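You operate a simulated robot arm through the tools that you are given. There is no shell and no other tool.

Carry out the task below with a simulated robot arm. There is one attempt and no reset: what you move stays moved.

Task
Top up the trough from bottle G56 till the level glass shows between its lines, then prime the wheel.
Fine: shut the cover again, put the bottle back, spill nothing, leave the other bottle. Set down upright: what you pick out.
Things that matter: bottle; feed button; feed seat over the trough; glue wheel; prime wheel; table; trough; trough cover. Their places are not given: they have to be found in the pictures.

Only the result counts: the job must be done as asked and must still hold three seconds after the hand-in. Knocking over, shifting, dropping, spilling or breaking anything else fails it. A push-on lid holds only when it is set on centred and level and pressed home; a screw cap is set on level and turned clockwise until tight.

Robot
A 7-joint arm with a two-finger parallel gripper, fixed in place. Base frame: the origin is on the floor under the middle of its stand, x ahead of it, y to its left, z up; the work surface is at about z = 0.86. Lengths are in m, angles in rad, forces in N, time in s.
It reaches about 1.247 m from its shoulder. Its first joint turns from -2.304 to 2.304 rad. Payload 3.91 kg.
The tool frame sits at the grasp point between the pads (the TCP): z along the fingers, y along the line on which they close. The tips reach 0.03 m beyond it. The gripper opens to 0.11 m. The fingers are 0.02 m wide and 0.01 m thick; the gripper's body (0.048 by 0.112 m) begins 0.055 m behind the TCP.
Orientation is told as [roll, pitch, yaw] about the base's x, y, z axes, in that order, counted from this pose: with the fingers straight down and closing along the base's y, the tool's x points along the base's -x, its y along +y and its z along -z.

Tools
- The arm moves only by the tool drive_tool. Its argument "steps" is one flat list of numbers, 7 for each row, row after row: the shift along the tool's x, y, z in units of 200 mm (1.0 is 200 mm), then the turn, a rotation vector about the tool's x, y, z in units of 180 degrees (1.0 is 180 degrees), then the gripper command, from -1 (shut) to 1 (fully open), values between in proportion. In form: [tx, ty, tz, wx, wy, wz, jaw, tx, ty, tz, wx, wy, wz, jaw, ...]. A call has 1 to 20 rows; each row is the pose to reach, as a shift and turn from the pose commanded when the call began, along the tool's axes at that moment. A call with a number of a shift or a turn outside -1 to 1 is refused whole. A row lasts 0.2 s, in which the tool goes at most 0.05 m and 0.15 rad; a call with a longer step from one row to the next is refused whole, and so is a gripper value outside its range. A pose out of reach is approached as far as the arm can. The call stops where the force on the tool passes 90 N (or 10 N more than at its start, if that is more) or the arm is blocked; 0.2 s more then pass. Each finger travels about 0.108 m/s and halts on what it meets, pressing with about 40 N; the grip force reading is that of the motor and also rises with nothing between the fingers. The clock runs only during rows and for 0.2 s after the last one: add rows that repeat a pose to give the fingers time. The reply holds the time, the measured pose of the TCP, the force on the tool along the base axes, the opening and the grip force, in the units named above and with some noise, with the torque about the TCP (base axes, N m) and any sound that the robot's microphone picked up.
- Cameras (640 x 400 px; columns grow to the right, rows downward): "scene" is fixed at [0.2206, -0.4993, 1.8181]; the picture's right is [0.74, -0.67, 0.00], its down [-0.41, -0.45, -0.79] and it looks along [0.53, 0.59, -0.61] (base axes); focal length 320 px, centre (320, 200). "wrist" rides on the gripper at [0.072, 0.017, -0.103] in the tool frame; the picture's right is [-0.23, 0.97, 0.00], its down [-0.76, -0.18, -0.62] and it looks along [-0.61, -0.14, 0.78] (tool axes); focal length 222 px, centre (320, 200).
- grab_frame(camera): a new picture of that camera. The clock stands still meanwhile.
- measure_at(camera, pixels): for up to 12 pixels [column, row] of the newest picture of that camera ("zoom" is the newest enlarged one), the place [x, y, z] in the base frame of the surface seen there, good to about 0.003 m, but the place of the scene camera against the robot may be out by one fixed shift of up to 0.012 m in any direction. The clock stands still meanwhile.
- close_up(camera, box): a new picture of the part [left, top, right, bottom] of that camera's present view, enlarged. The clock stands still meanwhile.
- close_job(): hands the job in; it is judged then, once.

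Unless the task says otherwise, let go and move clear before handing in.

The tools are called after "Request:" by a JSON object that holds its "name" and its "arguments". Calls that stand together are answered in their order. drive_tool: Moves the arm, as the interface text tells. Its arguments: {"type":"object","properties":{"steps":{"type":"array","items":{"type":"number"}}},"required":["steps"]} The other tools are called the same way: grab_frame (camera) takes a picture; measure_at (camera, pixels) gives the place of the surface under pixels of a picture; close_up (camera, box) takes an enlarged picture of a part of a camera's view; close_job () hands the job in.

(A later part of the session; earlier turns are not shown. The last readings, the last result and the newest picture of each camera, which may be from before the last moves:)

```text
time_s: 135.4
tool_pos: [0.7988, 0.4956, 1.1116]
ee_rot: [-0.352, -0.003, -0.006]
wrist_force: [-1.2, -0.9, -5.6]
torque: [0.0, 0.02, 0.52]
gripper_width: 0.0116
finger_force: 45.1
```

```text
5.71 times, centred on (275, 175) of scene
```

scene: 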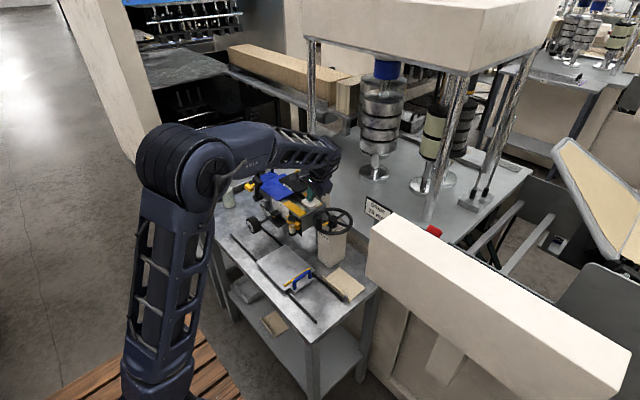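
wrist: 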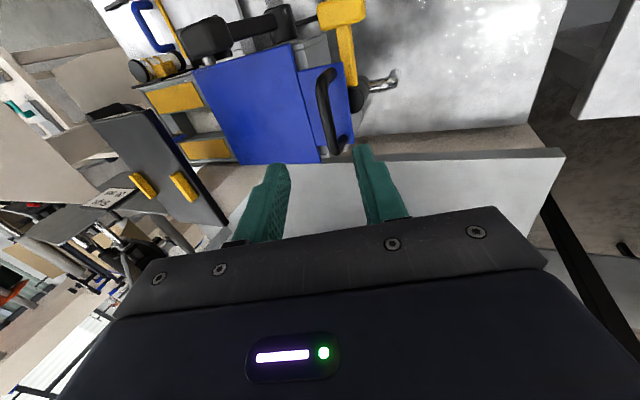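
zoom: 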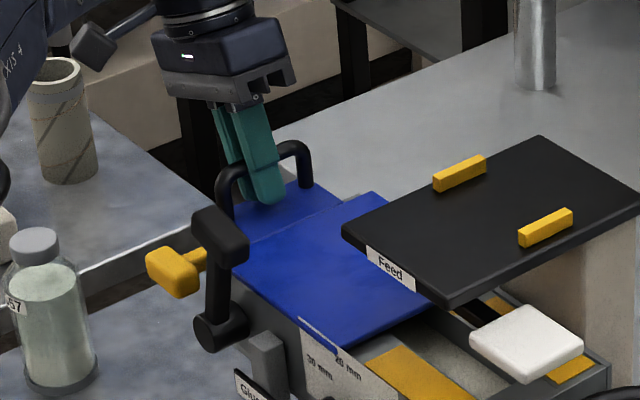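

The bar is gripped. I'll slide the cover back in −y, 100 mm first.

Request:
{"name": "drive_tool", "arguments": {"steps": [0, -0.0588, 0.0214, 0, 0, 0, -1, 0, -0.1175, 0.0429, 0, 0, 0, -1, 0, -0.1763, 0.0643, 0, 0, 0, -1, 0, -0.235, 0.0858, 0, 0, 0, -1, 0, -0.2938, 0.1072, 0, 0, 0, -1, 0, -0.3525, 0.1286, 0, 0, 0, -1, 0, -0.4113, 0.1501, 0, 0, 0, -1, 0, -0.47, 0.1715, 0, 0, 0, -1, 0, -0.47, 0.1715, 0, 0, 0, -1]}}

Request:
{"name": "close_up", "arguments": {"camera": "scene", "box": [240, 150, 340, 220]}}

```text
time_s: 137.4
tool_pos: [0.7984, 0.3962, 1.1108]
ee_rot: [-0.351, -0.003, -0.009]
wrist_force: [-10.9, -1.1, -28.6]
torque: [-0.02, 0.89, 0.13]
gripper_width: 0.0117
finger_force: 45.3
```

```text
5.71 times, centred on (290, 185) of scene
```

zoom: 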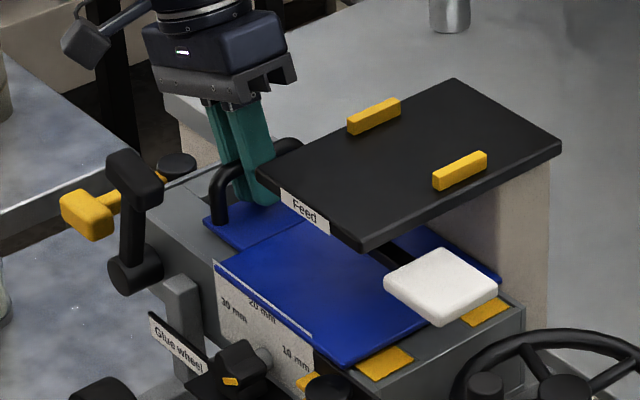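

About 27 mm remain. I'll continue slowly with slight downward easing.

Request:
{"name": "drive_tool", "arguments": {"steps": [0, -0.045, 0.0262, 0, 0, 0, -1, 0, -0.0752, 0.0374, 0, 0, 0, -1, 0, -0.1, 0.0471, 0, 0, 0, -1, 0, -0.1, 0.0471, 0, 0, 0, -1]}}

Request:
{"name": "close_up", "arguments": {"camera": "scene", "box": [240, 150, 340, 220]}}

```text
time_s: 138.4
tool_pos: [0.7982, 0.3742, 1.1114]
ee_rot: [-0.349, -0.006, -0.005]
wrist_force: [-10.7, 0.3, -1.9]
torque: [-0.03, -0.06, 0.61]
gripper_width: 0.0117
finger_force: 45.0
```

```text
5.71 times, centred on (290, 185) of scene
```

zoom: 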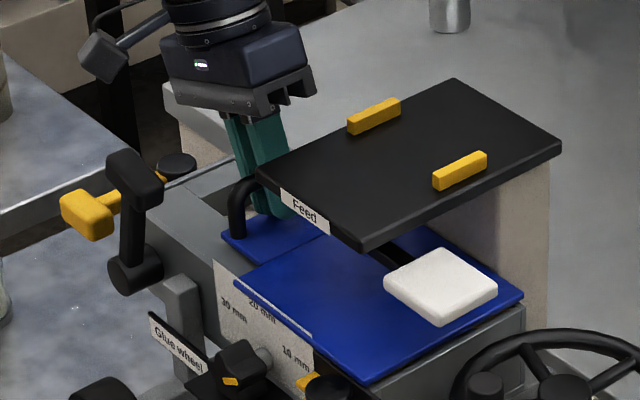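

The cover is nearly shut and all yellow strips are hidden. I'll push the last few millimetres in small steps until it meets the stop.

Request:
{"name": "drive_tool", "arguments": {"steps": [0, -0.0117, 0.0043, 0, 0, 0, -1, 0, -0.0235, 0.0086, 0, 0, 0, -1, 0, -0.0235, 0.0086, 0, 0, 0, -1]}}

```text
time_s: 139.2
tool_pos: [0.7988, 0.3677, 1.1129]
ee_rot: [-0.349, -0.006, -0.008]
wrist_force: [-0.5, 0.9, 8.2]
torque: [0.01, 0.53, 0.41]
gripper_width: 0.0118
finger_force: 44.7
```

Request:
{"name": "drive_tool", "arguments": {"steps": [0, -0.0117, 0.0043, 0, 0, 0, -1, 0, -0.0188, 0.0069, 0, 0, 0, -1, 0, -0.0188, 0.0069, 0, 0, 0, -1]}}

```text
time_s: 140.0
tool_pos: [0.7983, 0.3658, 1.1108]
ee_rot: [-0.348, -0.006, -0.005]
wrist_force: [13.9, 21.9, 28.5]
torque: [0.01, 0.09, 0.39]
gripper_width: 0.0113
finger_force: 44.7
```

The +22 N reaction in y shows the cover is against its closed stop. I'll relax a little, release, and back off along the tool axis.

Request:
{"name": "drive_tool", "arguments": {"steps": [0, 0.005, -0.002, 0, 0, 0, -1, 0, 0.005, -0.002, 0, 0, 0, -0.6, 0, 0.005, -0.002, 0, 0, 0, -0.2, 0, 0.005, -0.15, 0, 0, 0, -0.2, 0, 0.005, -0.35, 0, 0, 0, -0.2, 0, 0.005, -0.55, 0, 0, 0, -0.2, 0, 0.005, -0.75, 0, 0, 0, -0.2, 0, 0.005, -0.75, 0, 0, 0, -0.2]}}

Request:
{"name": "close_up", "arguments": {"camera": "scene", "box": [240, 150, 340, 220]}}

Request:
{"name": "close_up", "arguments": {"camera": "scene", "box": [280, 212, 304, 236]}}

Request:
{"name": "grab_frame", "arguments": {"camera": "wrist"}}

```text
time_s: 141.8
tool_pos: [0.7984, 0.4184, 1.2496]
ee_rot: [-0.352, -0.003, -0.006]
wrist_force: [-0.3, -0.5, 0.6]
torque: [-0.01, -0.01, 0.02]
gripper_width: 0.044
finger_force: 0.1
```

```text
5.71 times, centred on (290, 185) of scene
```

zoom: 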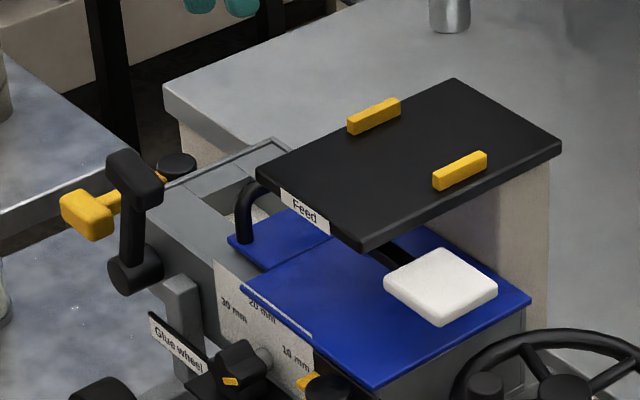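

```text
16.00 times, centred on (292, 224) of scene
```

zoom: 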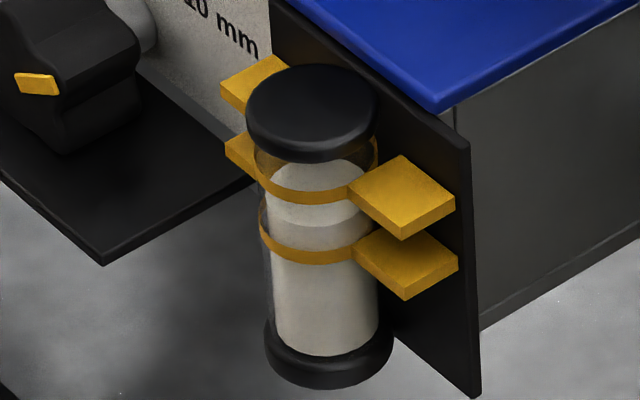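

```text
taken
```

wrist: 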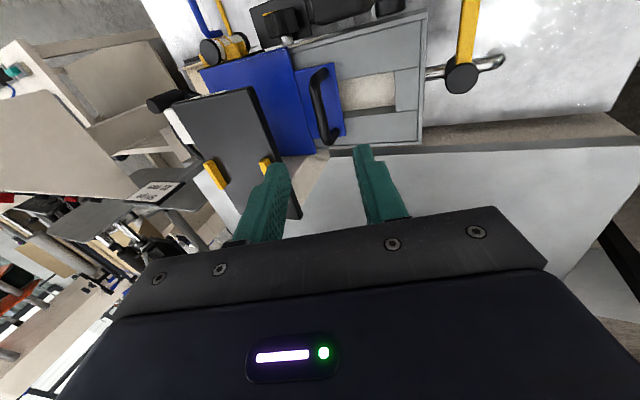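

The cover is shut again and looks just like at the start, and the level is between the lines. Next is priming, so I'll move to get a clear look at the "Prime" hand wheel.

Request:
{"name": "drive_tool", "arguments": {"steps": [0.1, -0.135, -0.0785, -0.022, 0, 0, 0.2, 0.2, -0.27, -0.157, -0.044, 0, 0, 0.5, 0.3, -0.406, -0.2355, -0.067, 0, 0, 1, 0.4, -0.541, -0.314, -0.089, 0, 0, 1, 0.5, -0.676, -0.3925, -0.111, 0, 0, 1, 0.5, -0.676, -0.3925, -0.111, 0, 0, 1]}}

Request:
{"name": "drive_tool", "arguments": {"steps": [0.1, -0.2, 0, 0, 0, 0, 1, 0.2, -0.4, 0, 0, 0, 0, 1, 0.3, -0.6, 0, 0, 0, 0, 1, 0.4, -0.8, 0.02, 0, 0, 0, 1, 0.5, -1.0, 0.05, 0, 0, 0, 1, 0.5, -1.0, 0.05, 0, 0, 0, 1]}}

Request:
{"name": "grab_frame", "arguments": {"camera": "wrist"}}

Request:
{"name": "close_up", "arguments": {"camera": "scene", "box": [300, 190, 370, 260]}}

```text
time_s: 143.2
tool_pos: [0.6977, 0.3172, 1.3704]
ee_rot: [0.001, -0.003, -0.006]
wrist_force: [0.3, -0.2, 0.2]
torque: [-0.02, -0.02, 0.02]
gripper_width: 0.1102
finger_force: 0.1
```

```text
time_s: 144.6
tool_pos: [0.5977, 0.1188, 1.359]
ee_rot: [-0.002, -0.004, -0.005]
wrist_force: [-0.5, -0.1, -0.1]
torque: [-0.01, 0.02, 0.01]
gripper_width: 0.1103
finger_force: 0.0
```

```text
taken
```

wrist: 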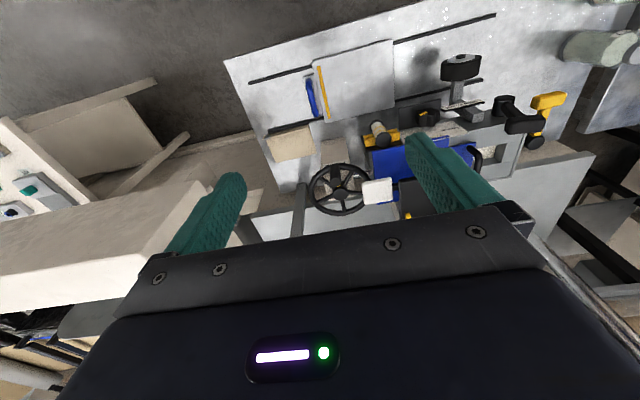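

```text
5.71 times, centred on (335, 225) of scene
```

zoom: 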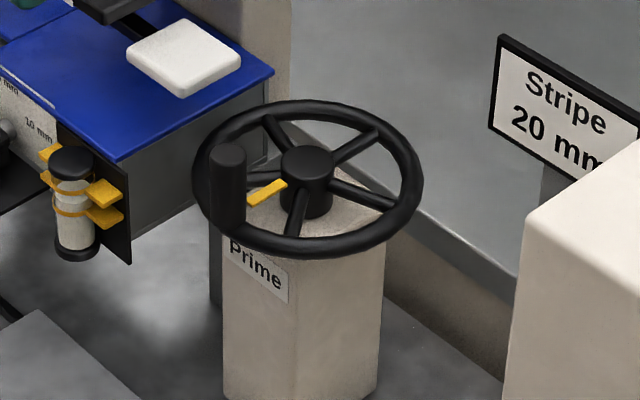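

I'll zoom on the wheel from the wrist camera and measure hub, rim, knob and spokes.

Request:
{"name": "close_up", "arguments": {"camera": "wrist", "box": [300, 150, 400, 225]}}

Request:
{"name": "measure_at", "arguments": {"camera": "zoom", "pixels": [[265, 225], [258, 190], [240, 140], [215, 100], [75, 240], [430, 260], [270, 385], [260, 100], [330, 175], [170, 270], [350, 290], [250, 170]]}}

```text
5.33 times, centred on (350, 188) of wrist
```

zoom: 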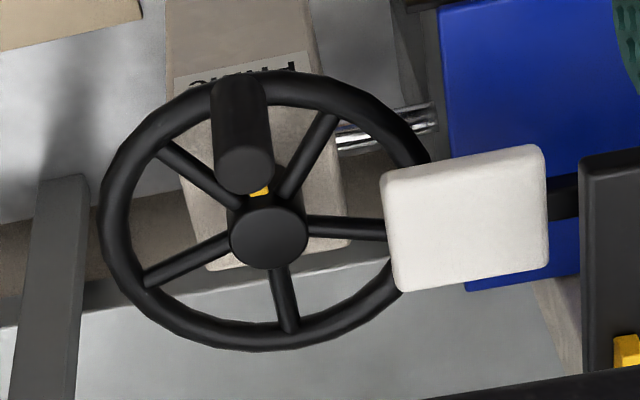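

```text
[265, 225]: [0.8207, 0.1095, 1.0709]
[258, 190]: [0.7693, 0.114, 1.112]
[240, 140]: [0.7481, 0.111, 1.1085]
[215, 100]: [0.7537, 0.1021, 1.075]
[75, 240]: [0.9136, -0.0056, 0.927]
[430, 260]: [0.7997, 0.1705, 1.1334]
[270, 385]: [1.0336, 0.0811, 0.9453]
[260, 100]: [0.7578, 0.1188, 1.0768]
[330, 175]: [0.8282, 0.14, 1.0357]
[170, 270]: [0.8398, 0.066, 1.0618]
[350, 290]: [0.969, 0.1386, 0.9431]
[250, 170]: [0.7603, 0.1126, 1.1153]
```

The hub is at (0.8207,0.1095) with its top at z 1.071. The crank knob is at about (0.757,0.112) with its top at 1.115, and there are five spokes at about z 1.06. I'll get the yellow pointer, spoke heights, button underside, sign, and a baseline view of the glue wheel.

Request:
{"name": "close_up", "arguments": {"camera": "scene", "box": [316, 200, 356, 230]}}

Request:
{"name": "measure_at", "arguments": {"camera": "zoom", "pixels": [[170, 165], [140, 180], [205, 145], [260, 80], [260, 150], [120, 90], [330, 230], [345, 55], [400, 190], [210, 240], [100, 200], [180, 260]]}}

Request:
{"name": "close_up", "arguments": {"camera": "scene", "box": [236, 200, 276, 240]}}

Request:
{"name": "close_up", "arguments": {"camera": "wrist", "box": [430, 40, 530, 130]}}

```text
13.33 times, centred on (336, 215) of scene
```

zoom: 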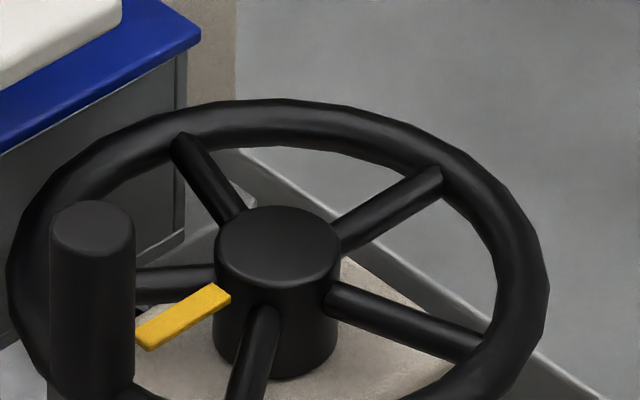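

```text
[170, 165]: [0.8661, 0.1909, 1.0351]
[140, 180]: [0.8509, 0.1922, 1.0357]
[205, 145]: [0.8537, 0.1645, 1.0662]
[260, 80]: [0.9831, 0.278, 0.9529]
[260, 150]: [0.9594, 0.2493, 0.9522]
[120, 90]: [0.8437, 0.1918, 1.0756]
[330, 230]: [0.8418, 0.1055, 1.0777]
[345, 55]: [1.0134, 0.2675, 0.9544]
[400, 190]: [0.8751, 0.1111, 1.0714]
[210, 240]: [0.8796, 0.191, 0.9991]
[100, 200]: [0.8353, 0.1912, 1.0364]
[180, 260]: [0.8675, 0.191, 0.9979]
```

```text
10.00 times, centred on (256, 220) of scene
```

zoom: 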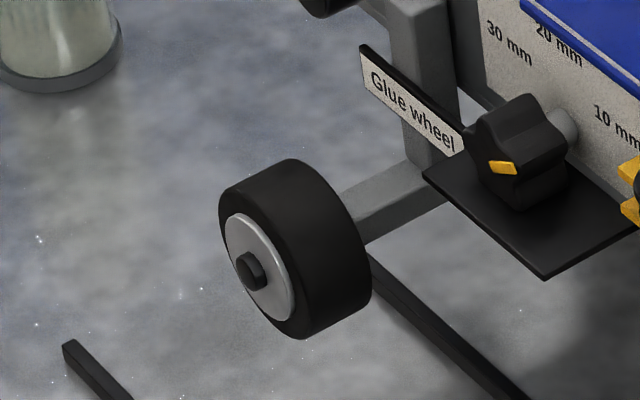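

```text
4.44 times, centred on (480, 85) of wrist
```

zoom: 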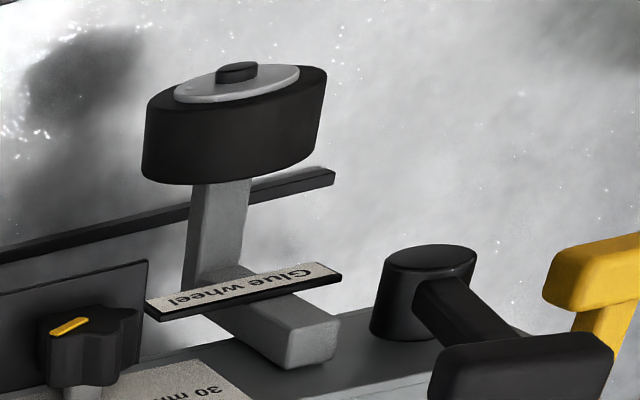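

Baseline is a dry black glue wheel. I'll re-measure the hub top, spokes and yellow flag with correct pixels.

Request:
{"name": "close_up", "arguments": {"camera": "scene", "box": [316, 200, 356, 230]}}

Request:
{"name": "measure_at", "arguments": {"camera": "zoom", "pixels": [[185, 315], [155, 330], [215, 298], [278, 240], [400, 318], [255, 355], [385, 212], [205, 180], [90, 225], [60, 170], [320, 120], [520, 260]]}}

Request:
{"name": "measure_at", "arguments": {"camera": "scene", "pixels": [[372, 205], [366, 196], [385, 215], [372, 225], [400, 230]]}}

```text
13.33 times, centred on (336, 215) of scene
```

zoom: 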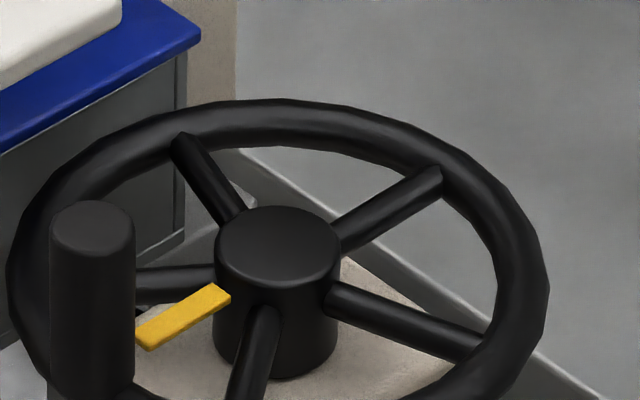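

```text
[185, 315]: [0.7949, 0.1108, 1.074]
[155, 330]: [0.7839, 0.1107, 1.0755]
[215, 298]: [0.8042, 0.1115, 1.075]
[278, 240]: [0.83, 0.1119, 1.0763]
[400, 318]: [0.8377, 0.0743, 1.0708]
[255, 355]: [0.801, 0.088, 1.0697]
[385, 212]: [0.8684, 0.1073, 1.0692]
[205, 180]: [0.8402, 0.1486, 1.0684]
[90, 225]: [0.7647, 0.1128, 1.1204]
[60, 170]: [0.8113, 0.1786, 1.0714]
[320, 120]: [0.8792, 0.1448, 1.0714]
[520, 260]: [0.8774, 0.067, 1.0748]
```

```text
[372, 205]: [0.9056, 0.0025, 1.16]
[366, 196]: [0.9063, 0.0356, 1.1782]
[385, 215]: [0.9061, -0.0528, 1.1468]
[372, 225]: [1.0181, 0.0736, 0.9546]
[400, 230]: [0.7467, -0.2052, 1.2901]
```

The hub centre is at about (0.8225,0.1105). Spoke tops are at z ≈ 1.061, and the yellow flag and knob both point to 180°. I'll push the wheel round by a spoke with closed fingers, tilted slightly to clear the feed button. First I move above the pocket at (0.811,0.075).

Request:
{"name": "drive_tool", "arguments": {"steps": [-0.15, -0.04, 0.05, -0.011, 0, 0, 0, -0.3, -0.08, 0.13, -0.022, 0, 0, -1, -0.46, -0.12, 0.22, -0.033, 0, 0, -1, -0.61, -0.16, 0.32, -0.044, 0, 0, -1, -0.76, -0.2, 0.42, -0.055, 0, 0, -1, -0.91, -0.245, 0.5, -0.0637, 0, 0, -1, -0.91, -0.245, 0.545, -0.0637, 0, 0, -1, -0.91, -0.245, 0.545, -0.0637, 0, 0, -1]}}

Request:
{"name": "grab_frame", "arguments": {"camera": "wrist"}}

Request:
{"name": "close_up", "arguments": {"camera": "scene", "box": [290, 170, 390, 250]}}

```text
time_s: 146.4
tool_pos: [0.7787, 0.0664, 1.2537]
ee_rot: [0.198, -0.004, -0.005]
wrist_force: [0.7, -0.3, -0.3]
torque: [0.0, 0.01, -0.03]
gripper_width: 0.0001
finger_force: 37.7
```

```text
taken
```

wrist: 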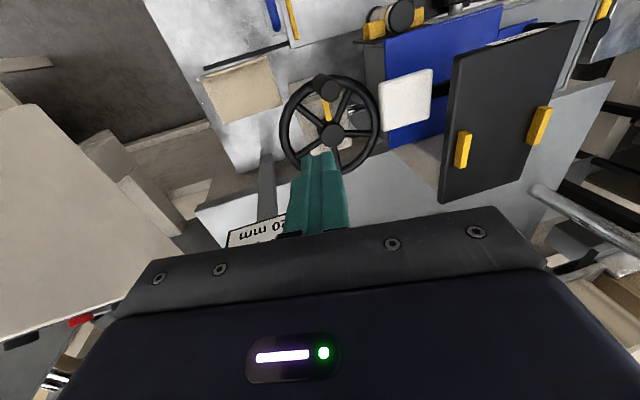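

```text
5.00 times, centred on (340, 210) of scene
```

zoom: 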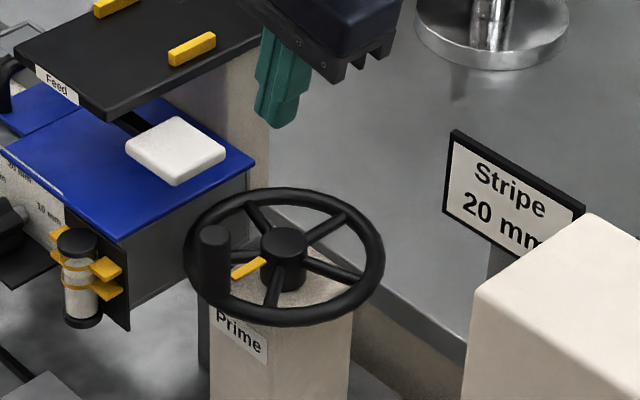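

The wheel is clear in the wrist view at (330,125). I'll measure it once more from here for accuracy.

Request:
{"name": "close_up", "arguments": {"camera": "wrist", "box": [270, 65, 390, 175]}}

Request:
{"name": "measure_at", "arguments": {"camera": "zoom", "pixels": [[225, 250], [200, 250], [250, 250], [225, 225], [225, 275], [205, 95], [210, 160], [130, 190], [150, 280], [300, 180], [310, 290], [215, 180]]}}

```text
3.64 times, centred on (330, 120) of wrist
```

zoom: 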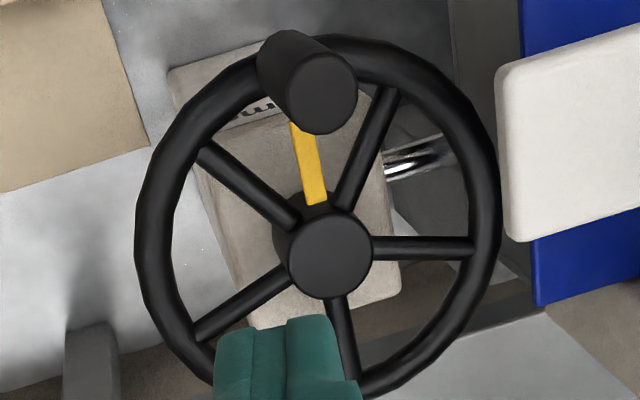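

```text
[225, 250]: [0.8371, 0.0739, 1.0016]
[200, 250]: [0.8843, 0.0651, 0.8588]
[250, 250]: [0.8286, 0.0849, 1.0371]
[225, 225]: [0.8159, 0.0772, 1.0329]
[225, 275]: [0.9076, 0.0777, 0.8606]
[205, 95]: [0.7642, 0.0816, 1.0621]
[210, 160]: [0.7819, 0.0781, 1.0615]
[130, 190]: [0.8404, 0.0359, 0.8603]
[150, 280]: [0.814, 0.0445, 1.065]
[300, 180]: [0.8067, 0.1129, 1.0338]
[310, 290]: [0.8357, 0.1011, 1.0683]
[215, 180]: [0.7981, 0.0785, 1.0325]
```

Request:
{"name": "measure_at", "arguments": {"camera": "zoom", "pixels": [[330, 252], [294, 252], [368, 252], [330, 215], [330, 292], [314, 165], [245, 185], [240, 300], [425, 247], [368, 150], [322, 95], [490, 220]]}}

```text
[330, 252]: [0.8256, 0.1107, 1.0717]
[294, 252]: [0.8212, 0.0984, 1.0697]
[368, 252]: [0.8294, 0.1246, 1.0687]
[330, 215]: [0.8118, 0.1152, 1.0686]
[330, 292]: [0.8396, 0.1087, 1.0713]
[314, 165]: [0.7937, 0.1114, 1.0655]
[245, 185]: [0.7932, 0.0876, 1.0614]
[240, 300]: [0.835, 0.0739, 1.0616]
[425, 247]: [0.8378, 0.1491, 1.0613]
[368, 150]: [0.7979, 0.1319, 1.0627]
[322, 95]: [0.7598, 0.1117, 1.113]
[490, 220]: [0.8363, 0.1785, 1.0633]
```

The hub centre is (0.8255,0.1112), with spokes at 0/72/144/216/288° and tops at z 1.061. The pocket centre is at (0.814,0.076). I'll descend to just above the rim first.

Request:
{"name": "drive_tool", "arguments": {"steps": [-0.09, 0.01, 0, 0, 0, 0, -1, -0.177, 0.021, 0.004, 0, 0, 0, -1, -0.177, -0.01, 0.16, 0, 0, 0, -1, -0.177, -0.045, 0.33, 0, 0, 0, -1, -0.177, -0.08, 0.5, 0, 0, 0, -1, -0.177, -0.118, 0.69, 0, 0, 0, -1, -0.177, -0.118, 0.69, 0, 0, 0, -1]}}

Request:
{"name": "close_up", "arguments": {"camera": "scene", "box": [300, 170, 370, 250]}}

Request:
{"name": "grab_frame", "arguments": {"camera": "wrist"}}

Request:
{"name": "close_up", "arguments": {"camera": "wrist", "box": [240, 60, 440, 220]}}

```text
time_s: 148.0
tool_pos: [0.8148, 0.0704, 1.1113]
ee_rot: [0.2, -0.004, -0.006]
wrist_force: [0.1, 1.1, -0.5]
torque: [0.03, -0.02, 0.01]
gripper_width: 0.0
finger_force: 37.8
```

```text
5.00 times, centred on (335, 210) of scene
```

zoom: 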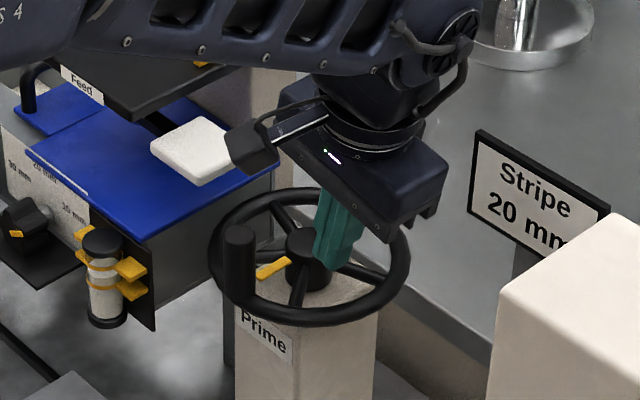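

```text
taken
```

wrist: 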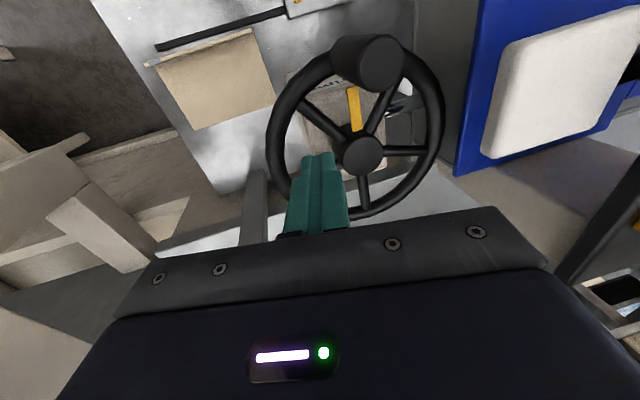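

```text
2.50 times, centred on (340, 140) of wrist
```

zoom: 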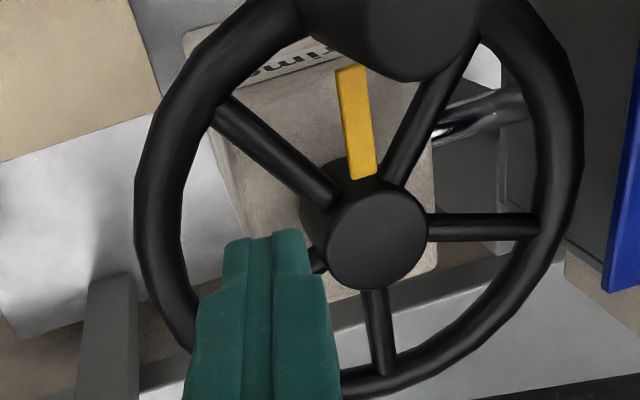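

The fingertips are at (0.815,0.076), in line with the pocket at 252°. I'll lower them 29 mm between the spokes.

Request:
{"name": "drive_tool", "arguments": {"steps": [0, -0.01, 0.05, 0, 0, 0, -1, 0, -0.02, 0.1, 0, 0, 0, -1, 0, -0.0288, 0.142, 0, 0, 0, -1, 0, -0.0288, 0.142, 0, 0, 0, -1]}}

Request:
{"name": "grab_frame", "arguments": {"camera": "wrist"}}

Request:
{"name": "close_up", "arguments": {"camera": "scene", "box": [310, 190, 360, 240]}}

```text
time_s: 148.8
tool_pos: [0.8169, 0.07, 1.0955]
ee_rot: [0.2, -0.022, -0.01]
wrist_force: [-4.5, -11.1, 27.8]
torque: [-0.46, 0.31, 0.04]
gripper_width: 0.0001
finger_force: 37.5
stopped in row 4: the force on the tool passed its limit at 104 N (the readings are from after the stop); the commanded pose is now the measured one
```

```text
taken
```

wrist: 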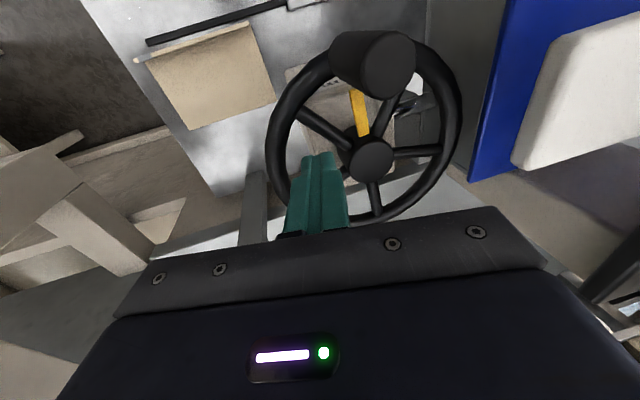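

```text
8.00 times, centred on (335, 215) of scene
```

zoom: 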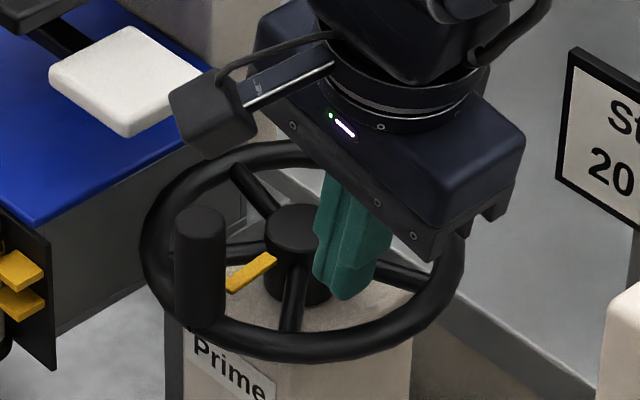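

The fingers were stopped at tip z ≈ 1.066, touching a spoke. I'll raise a little and look closely at the alignment.

Request:
{"name": "drive_tool", "arguments": {"steps": [0, 0.01, -0.05, 0, 0, 0, -1, 0, 0.02, -0.1, 0, 0, 0, -1]}}

Request:
{"name": "close_up", "arguments": {"camera": "wrist", "box": [260, 60, 460, 220]}}

Request:
{"name": "measure_at", "arguments": {"camera": "zoom", "pixels": [[345, 245], [300, 245], [390, 245], [345, 205], [345, 288], [250, 165], [285, 278], [450, 235], [400, 140], [360, 340]]}}

```text
time_s: 149.4
tool_pos: [0.8164, 0.071, 1.1147]
ee_rot: [0.2, -0.017, -0.008]
wrist_force: [-0.9, 0.2, 0.6]
torque: [-0.01, -0.02, 0.0]
gripper_width: 0.0
finger_force: 37.8
```

```text
2.50 times, centred on (360, 140) of wrist
```

zoom: 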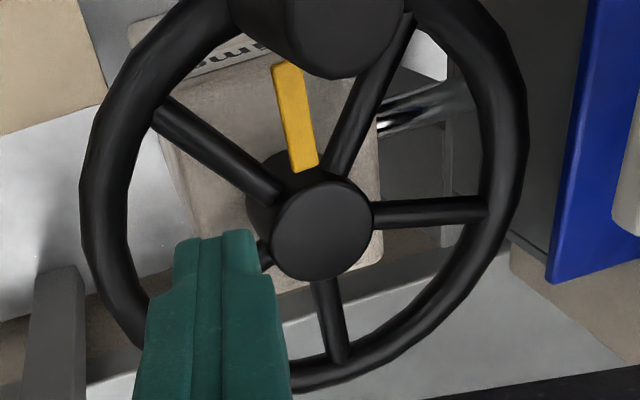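

```text
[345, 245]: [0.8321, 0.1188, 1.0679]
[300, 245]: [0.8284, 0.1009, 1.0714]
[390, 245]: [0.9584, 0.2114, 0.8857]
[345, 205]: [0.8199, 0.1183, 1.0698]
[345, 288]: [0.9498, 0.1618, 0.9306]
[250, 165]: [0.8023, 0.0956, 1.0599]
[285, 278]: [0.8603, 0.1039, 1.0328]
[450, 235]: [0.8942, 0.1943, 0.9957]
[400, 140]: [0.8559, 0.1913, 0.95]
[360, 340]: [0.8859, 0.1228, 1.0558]
```

The finger is sitting over the 288° spoke edge. I'll shift about 5 mm away from it, a bit further out on the radius, and descend again slowly.

Request:
{"name": "drive_tool", "arguments": {"steps": [0.0265, -0.0235, -0.0048, 0, 0.0054, 0, -1, 0.0265, -0.0235, -0.0048, 0, 0.0054, 0, -1, 0.0265, -0.0335, 0.0452, 0, 0.0054, 0, -1, 0.0265, -0.0405, 0.08, 0, 0.0054, 0, -1, 0.0265, -0.0405, 0.08, 0, 0.0054, 0, -1]}}

Request:
{"name": "close_up", "arguments": {"camera": "scene", "box": [310, 190, 360, 240]}}

```text
time_s: 150.6
tool_pos: [0.8105, 0.0661, 1.0961]
ee_rot: [0.201, 0.001, -0.004]
wrist_force: [0.2, 0.0, 0.3]
torque: [0.01, -0.03, 0.02]
gripper_width: 0.0002
finger_force: 37.6
```

```text
8.00 times, centred on (335, 215) of scene
```

zoom: 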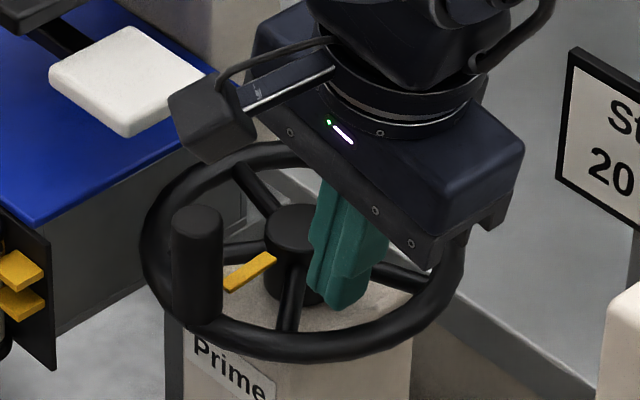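

No contact now at tip z 1.067, and the fingertip is visibly between the two spokes. I'll continue down.

Request:
{"name": "drive_tool", "arguments": {"steps": [0, -0.005, 0.025, 0, 0, 0, -1, 0, -0.0101, 0.05, 0, 0, 0, -1, 0, -0.0136, 0.067, 0, 0, 0, -1, 0, -0.0136, 0.067, 0, 0, 0, -1]}}

Request:
{"name": "close_up", "arguments": {"camera": "scene", "box": [310, 190, 360, 240]}}

Request:
{"name": "grab_frame", "arguments": {"camera": "wrist"}}

```text
time_s: 151.2
tool_pos: [0.8141, 0.0654, 1.0958]
ee_rot: [0.203, -0.016, -0.004]
wrist_force: [-4.5, -10.9, 26.1]
torque: [-0.45, 0.32, 0.0]
gripper_width: 0.0
finger_force: 38.0
stopped in row 3: the force on the tool passed its limit at 101 N (the readings are from after the stop); the commanded pose is now the measured one
```

```text
8.00 times, centred on (335, 215) of scene
```

zoom: 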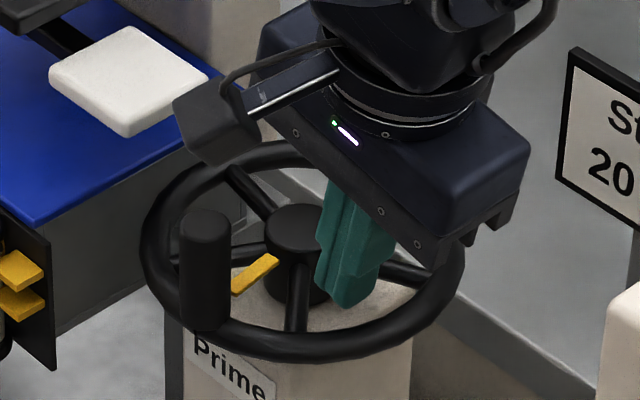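

```text
taken
```

wrist: 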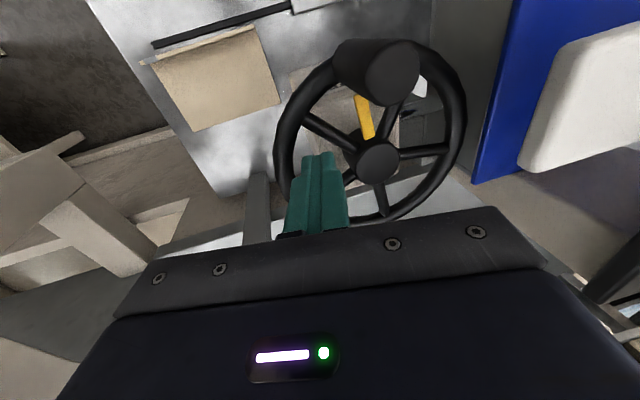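

The fingers again hit something flat at rim-top height (tip z ≈ 1.066), so the wheel's face is effectively solid. About 27 N presses on it now, so I can drag the wheel round by friction. I'll test with a small 14 mm clockwise drag.

Request:
{"name": "drive_tool", "arguments": {"steps": [0.0225, 0.004, 0.006, 0, 0, 0, -1, 0.045, 0.009, 0.007, 0, 0, 0, -1, 0.0675, 0.0137, 0.008, 0, 0, 0, -1]}}

Request:
{"name": "grab_frame", "arguments": {"camera": "wrist"}}

Request:
{"name": "close_up", "arguments": {"camera": "scene", "box": [310, 190, 360, 240]}}

```text
time_s: 152.0
tool_pos: [0.8037, 0.0686, 1.095]
ee_rot: [0.204, -0.022, -0.006]
wrist_force: [51.1, -2.3, 53.7]
torque: [-0.21, -1.25, 0.14]
gripper_width: 0.0
finger_force: 37.1
```

```text
taken
```

wrist: 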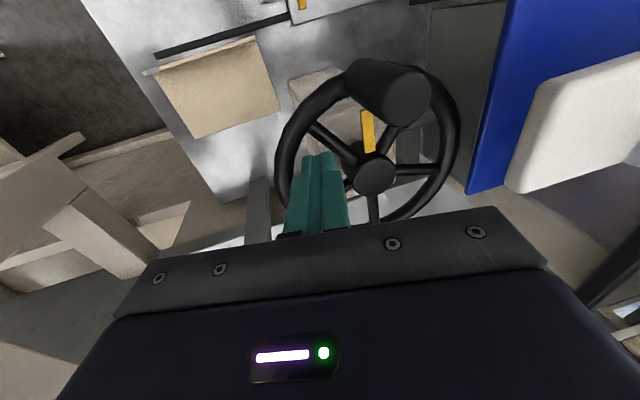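

```text
8.00 times, centred on (335, 215) of scene
```

zoom: 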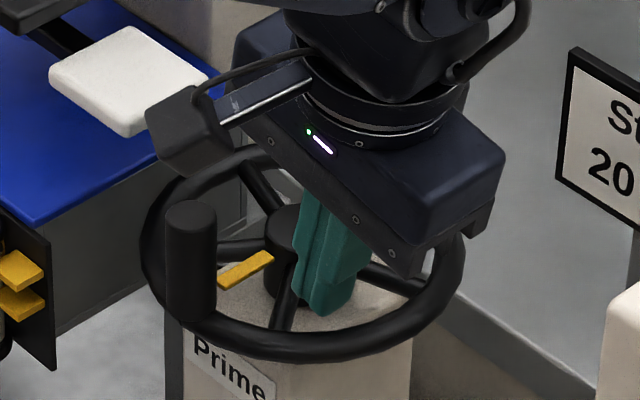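

The drag works: the knob and flag turned a few degrees clockwise, but it took about 51 N, so the wheel is stiff. Pushing the crank knob directly has better leverage. I'll lift, tilt the hand away from the button and the sign, and locate the knob again.

Request:
{"name": "drive_tool", "arguments": {"steps": [0, 0.02, -0.1, 0, 0, 0, -1, 0, 0.06, -0.294, 0, 0, 0, -1, 0.05, 0.09, -0.44, -0.012, -0.032, 0, -1, 0.1, 0.09, -0.44, -0.024, -0.064, 0, -1, 0.15, 0.09, -0.44, -0.0366, -0.095, 0, -1, 0.15, 0.09, -0.44, -0.0366, -0.095, 0, -1]}}

Request:
{"name": "grab_frame", "arguments": {"camera": "wrist"}}

Request:
{"name": "close_up", "arguments": {"camera": "scene", "box": [316, 195, 356, 235]}}

```text
time_s: 153.4
tool_pos: [0.7671, 0.0702, 1.1799]
ee_rot: [0.331, -0.301, -0.084]
wrist_force: [-0.5, -0.7, 0.3]
torque: [-0.01, 0.01, -0.02]
gripper_width: 0.0001
finger_force: 37.1
```

```text
taken
```

wrist: 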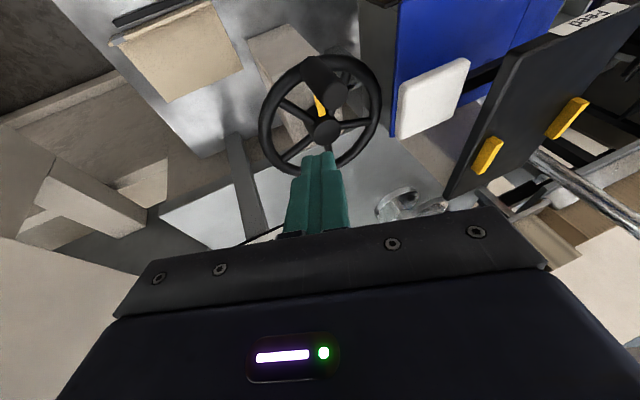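

```text
10.00 times, centred on (336, 215) of scene
```

zoom: 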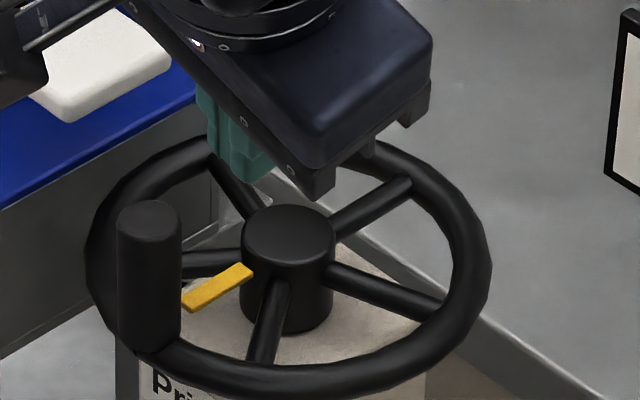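

The orientation is as planned. I'll measure the hub, knob and flag positions from the wrist camera now.

Request:
{"name": "close_up", "arguments": {"camera": "wrist", "box": [250, 40, 400, 190]}}

Request:
{"name": "measure_at", "arguments": {"camera": "wrist", "pixels": [[326, 130], [334, 88], [334, 78], [322, 108], [345, 95], [322, 88], [296, 112], [298, 152], [352, 122], [348, 82]]}}

```text
2.67 times, centred on (325, 115) of wrist
```

zoom: 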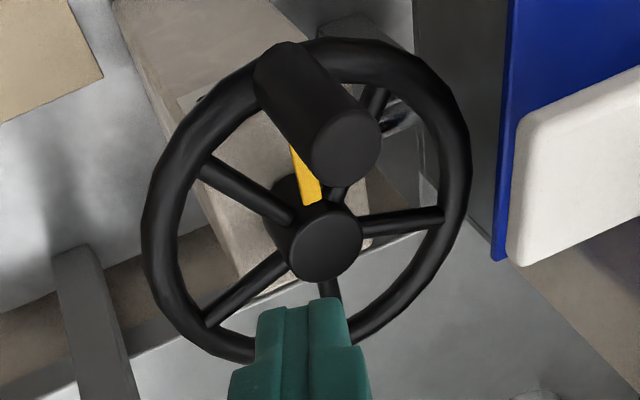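

```text
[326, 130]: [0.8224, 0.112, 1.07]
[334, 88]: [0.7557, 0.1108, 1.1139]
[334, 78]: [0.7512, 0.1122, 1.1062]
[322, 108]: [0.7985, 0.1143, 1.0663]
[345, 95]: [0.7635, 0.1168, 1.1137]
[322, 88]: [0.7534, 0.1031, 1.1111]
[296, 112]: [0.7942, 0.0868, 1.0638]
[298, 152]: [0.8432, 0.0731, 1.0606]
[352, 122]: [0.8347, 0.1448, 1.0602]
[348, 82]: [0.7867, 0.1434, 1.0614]
```

The knob is still near (0.759,0.112), so the drag mostly slid. I'll place the closed fingertips on the −y side of the knob to push it clockwise as seen from above.

Request:
{"name": "drive_tool", "arguments": {"steps": [0.063, 0.064, 0.001, 0, 0, 0, -1, 0.1, 0.025, 0.115, 0, 0, 0, -1, 0.136, -0.012, 0.225, 0, 0, 0, -1, 0.171, -0.049, 0.331, 0, 0, 0, -1, 0.171, -0.049, 0.331, 0, 0, 0, -1]}}

Request:
{"name": "close_up", "arguments": {"camera": "scene", "box": [310, 190, 360, 240]}}

Request:
{"name": "grab_frame", "arguments": {"camera": "wrist"}}

```text
time_s: 154.3
tool_pos: [0.7573, 0.0832, 1.1386]
ee_rot: [0.339, -0.319, -0.084]
wrist_force: [-49.1, -19.1, 43.0]
torque: [0.25, 1.28, 0.85]
gripper_width: 0.0001
finger_force: 38.0
stopped in row 4: the force on the tool passed its limit at 134 N (the readings are from after the stop); the commanded pose is now the measured one
```

```text
8.00 times, centred on (335, 215) of scene
```

zoom: 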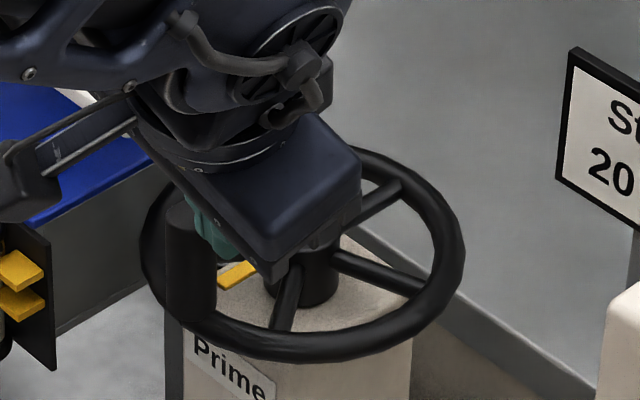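

```text
taken
```

wrist: 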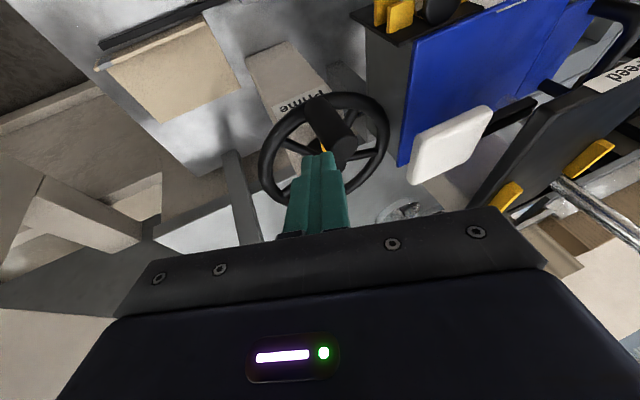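

The tip corner caught the edge of the knob's top. I'll lift, shift about 7 mm further from the knob, and lower beside it.

Request:
{"name": "drive_tool", "arguments": {"steps": [-0.03, 0.031, -0.09, 0, 0, 0, -1, -0.021, 0, -0.104, 0, 0, 0, -1, -0.021, 0, -0.104, 0, 0, 0, -1, 0.0, -0.023, -0.036, 0, 0, 0, -1, 0.0235, -0.0465, 0.0317, 0, 0, 0, -1, 0.04, -0.063, 0.08, 0, 0, 0, -1, 0.055, -0.08, 0.129, 0, 0, 0, -1, 0.055, -0.08, 0.129, 0, 0, 0, -1]}}

Request:
{"name": "close_up", "arguments": {"camera": "scene", "box": [310, 190, 360, 240]}}

Request:
{"name": "grab_frame", "arguments": {"camera": "wrist"}}

Request:
{"name": "close_up", "arguments": {"camera": "wrist", "box": [250, 60, 410, 180]}}

```text
time_s: 156.1
tool_pos: [0.7591, 0.0762, 1.105]
ee_rot: [0.337, -0.317, -0.088]
wrist_force: [-0.6, 0.3, 0.6]
torque: [0.03, -0.01, 0.02]
gripper_width: 0.0
finger_force: 38.2
```

```text
8.00 times, centred on (335, 215) of scene
```

zoom: 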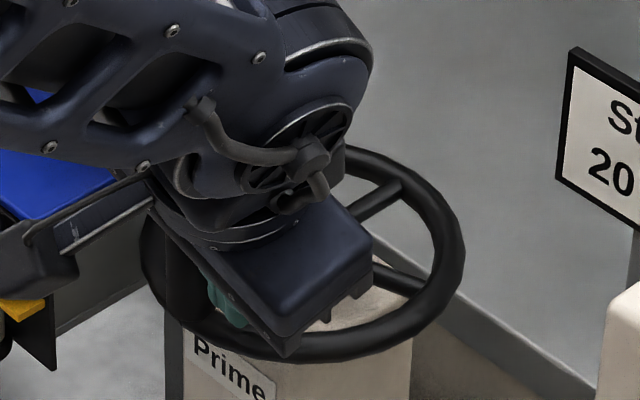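

```text
taken
```

wrist: 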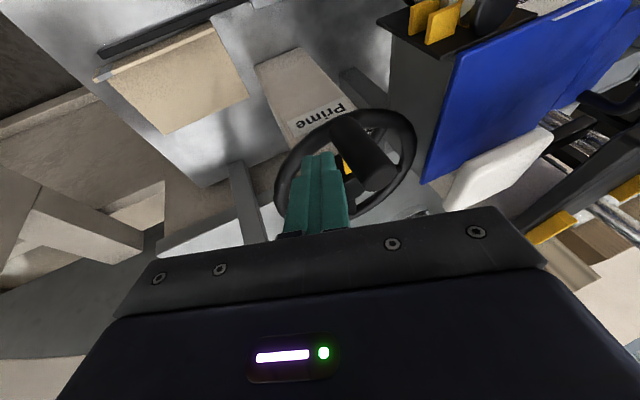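

```text
3.33 times, centred on (330, 120) of wrist
```

zoom: 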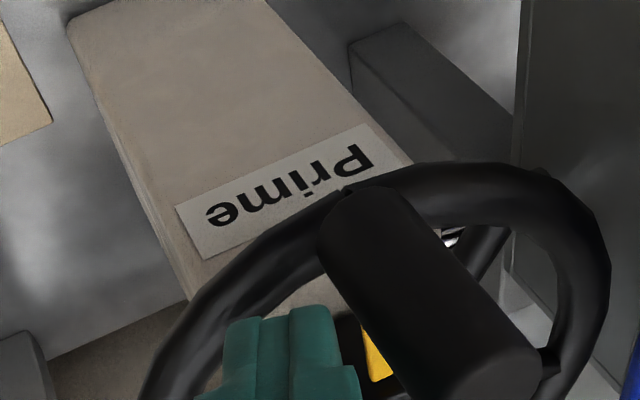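

The fingertips are beside the knob on its −y side with no contact. I'll push it clockwise, the first 30° or so, following the arc.

Request:
{"name": "drive_tool", "arguments": {"steps": [-0.004, 0.052, 0.019, 0, 0, 0, -1, 0.007, 0.089, 0.028, 0, 0, 0, -1, 0.0185, 0.128, 0.038, 0, 0, 0, -1, 0.0195, 0.168, 0.051, 0, 0, 0, -1, 0.02, 0.207, 0.0645, 0, 0, 0, -1]}}

Request:
{"name": "grab_frame", "arguments": {"camera": "wrist"}}

Request:
{"name": "close_up", "arguments": {"camera": "scene", "box": [300, 180, 370, 250]}}

```text
time_s: 156.8
tool_pos: [0.7584, 0.0805, 1.1051]
ee_rot: [0.329, -0.317, -0.098]
wrist_force: [-15.3, -27.8, 11.2]
torque: [-0.57, 0.36, 0.23]
gripper_width: 0.0002
finger_force: 37.8
stopped in row 3: the force on the tool passed its limit at 102 N (the readings are from after the stop); the commanded pose is now the measured one
```

```text
taken
```

wrist: 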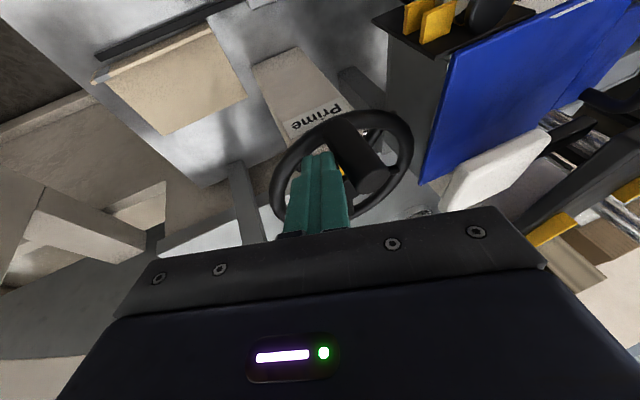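

```text
5.71 times, centred on (335, 215) of scene
```

zoom: 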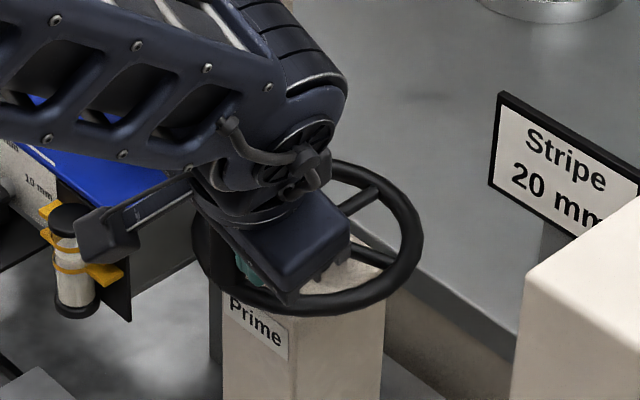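

Pushing clockwise is blocked: over 90 N with only 4 mm of movement. The wheel must turn the other way, counter-clockwise seen from above. I'll hop over to the +y side of the knob.

Request:
{"name": "drive_tool", "arguments": {"steps": [-0.0457, 0.032, -0.14, 0, 0, 0, -1, -0.089, 0.0931, -0.271, 0, 0, 0, -1, -0.0875, 0.259, -0.2145, 0, 0, 0, -1, -0.0775, 0.38, -0.176, 0, 0, 0, -1, -0.0775, 0.38, -0.176, 0, 0, 0, -1]}}

Request:
{"name": "grab_frame", "arguments": {"camera": "wrist"}}

Request:
{"name": "close_up", "arguments": {"camera": "scene", "box": [300, 180, 370, 250]}}

```text
time_s: 158.0
tool_pos: [0.7614, 0.144, 1.1637]
ee_rot: [0.329, -0.317, -0.096]
wrist_force: [0.3, 0.6, 0.2]
torque: [0.01, 0.01, 0.0]
gripper_width: 0.0
finger_force: 37.5
```

```text
taken
```

wrist: 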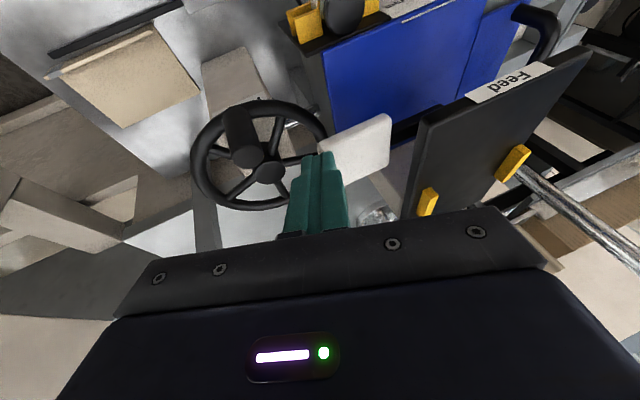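

```text
5.71 times, centred on (335, 215) of scene
```

zoom: 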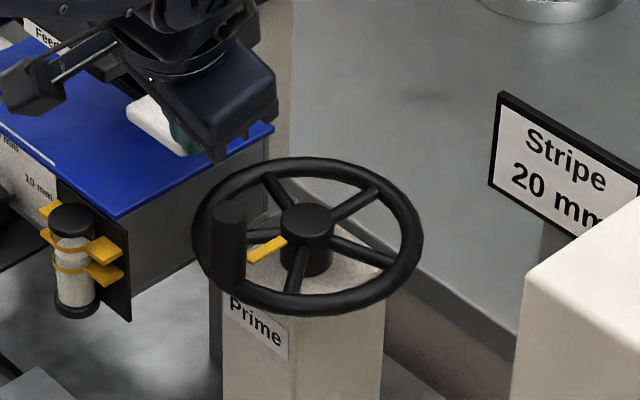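

The wheel is still at its start angle. I'll measure the knob and the nearby button edge from here before lowering.

Request:
{"name": "close_up", "arguments": {"camera": "wrist", "box": [180, 80, 400, 220]}}

Request:
{"name": "measure_at", "arguments": {"camera": "wrist", "pixels": [[246, 155], [236, 155], [257, 155], [246, 145], [246, 166], [267, 173], [322, 150], [390, 165], [385, 118], [330, 160]]}}

```text
2.86 times, centred on (290, 150) of wrist
```

zoom: 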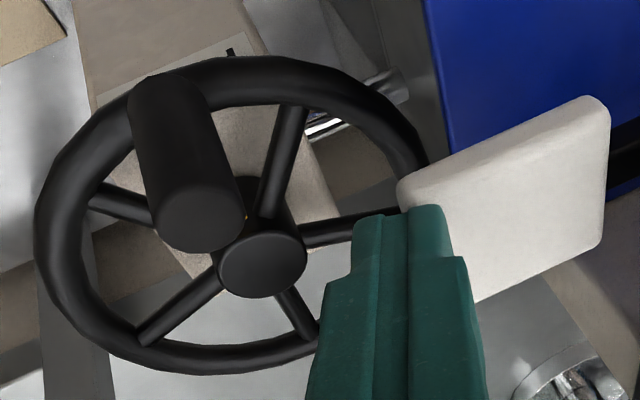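

```text
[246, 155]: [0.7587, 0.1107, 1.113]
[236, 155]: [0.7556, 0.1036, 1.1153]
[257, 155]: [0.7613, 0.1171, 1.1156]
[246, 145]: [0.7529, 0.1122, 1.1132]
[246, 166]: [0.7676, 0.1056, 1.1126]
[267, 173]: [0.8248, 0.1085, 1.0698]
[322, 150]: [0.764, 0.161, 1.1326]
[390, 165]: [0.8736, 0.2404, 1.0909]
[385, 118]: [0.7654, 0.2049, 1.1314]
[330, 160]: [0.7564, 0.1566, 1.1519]
```

The knob is at (0.7593,0.112) with radius about 0.010, and the button corner is at (0.764,0.161). I'll shift 8 mm away from the button and lower the tips beside the knob on its +y side.

Request:
{"name": "drive_tool", "arguments": {"steps": [-0.003, -0.038, -0.012, 0, 0, 0, -1, 0.02, -0.06, 0.055, 0, 0, 0, -1, 0.0413, -0.0845, 0.1235, 0, 0, 0, -1, 0.06, -0.105, 0.185, 0, 0, 0, -1, 0.0808, -0.126, 0.244, 0, 0, 0, -1, 0.0808, -0.126, 0.244, 0, 0, 0, -1]}}

Request:
{"name": "grab_frame", "arguments": {"camera": "wrist"}}

```text
time_s: 159.4
tool_pos: [0.7631, 0.1367, 1.1081]
ee_rot: [0.331, -0.317, -0.096]
wrist_force: [-0.2, 0.5, 0.3]
torque: [0.01, 0.0, -0.02]
gripper_width: 0.0002
finger_force: 38.0
```

```text
taken
```

wrist: 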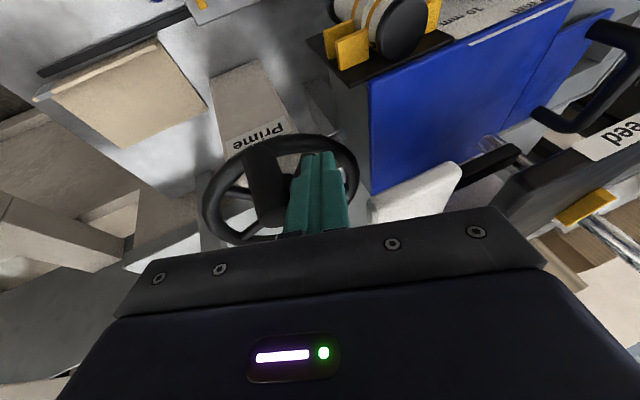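

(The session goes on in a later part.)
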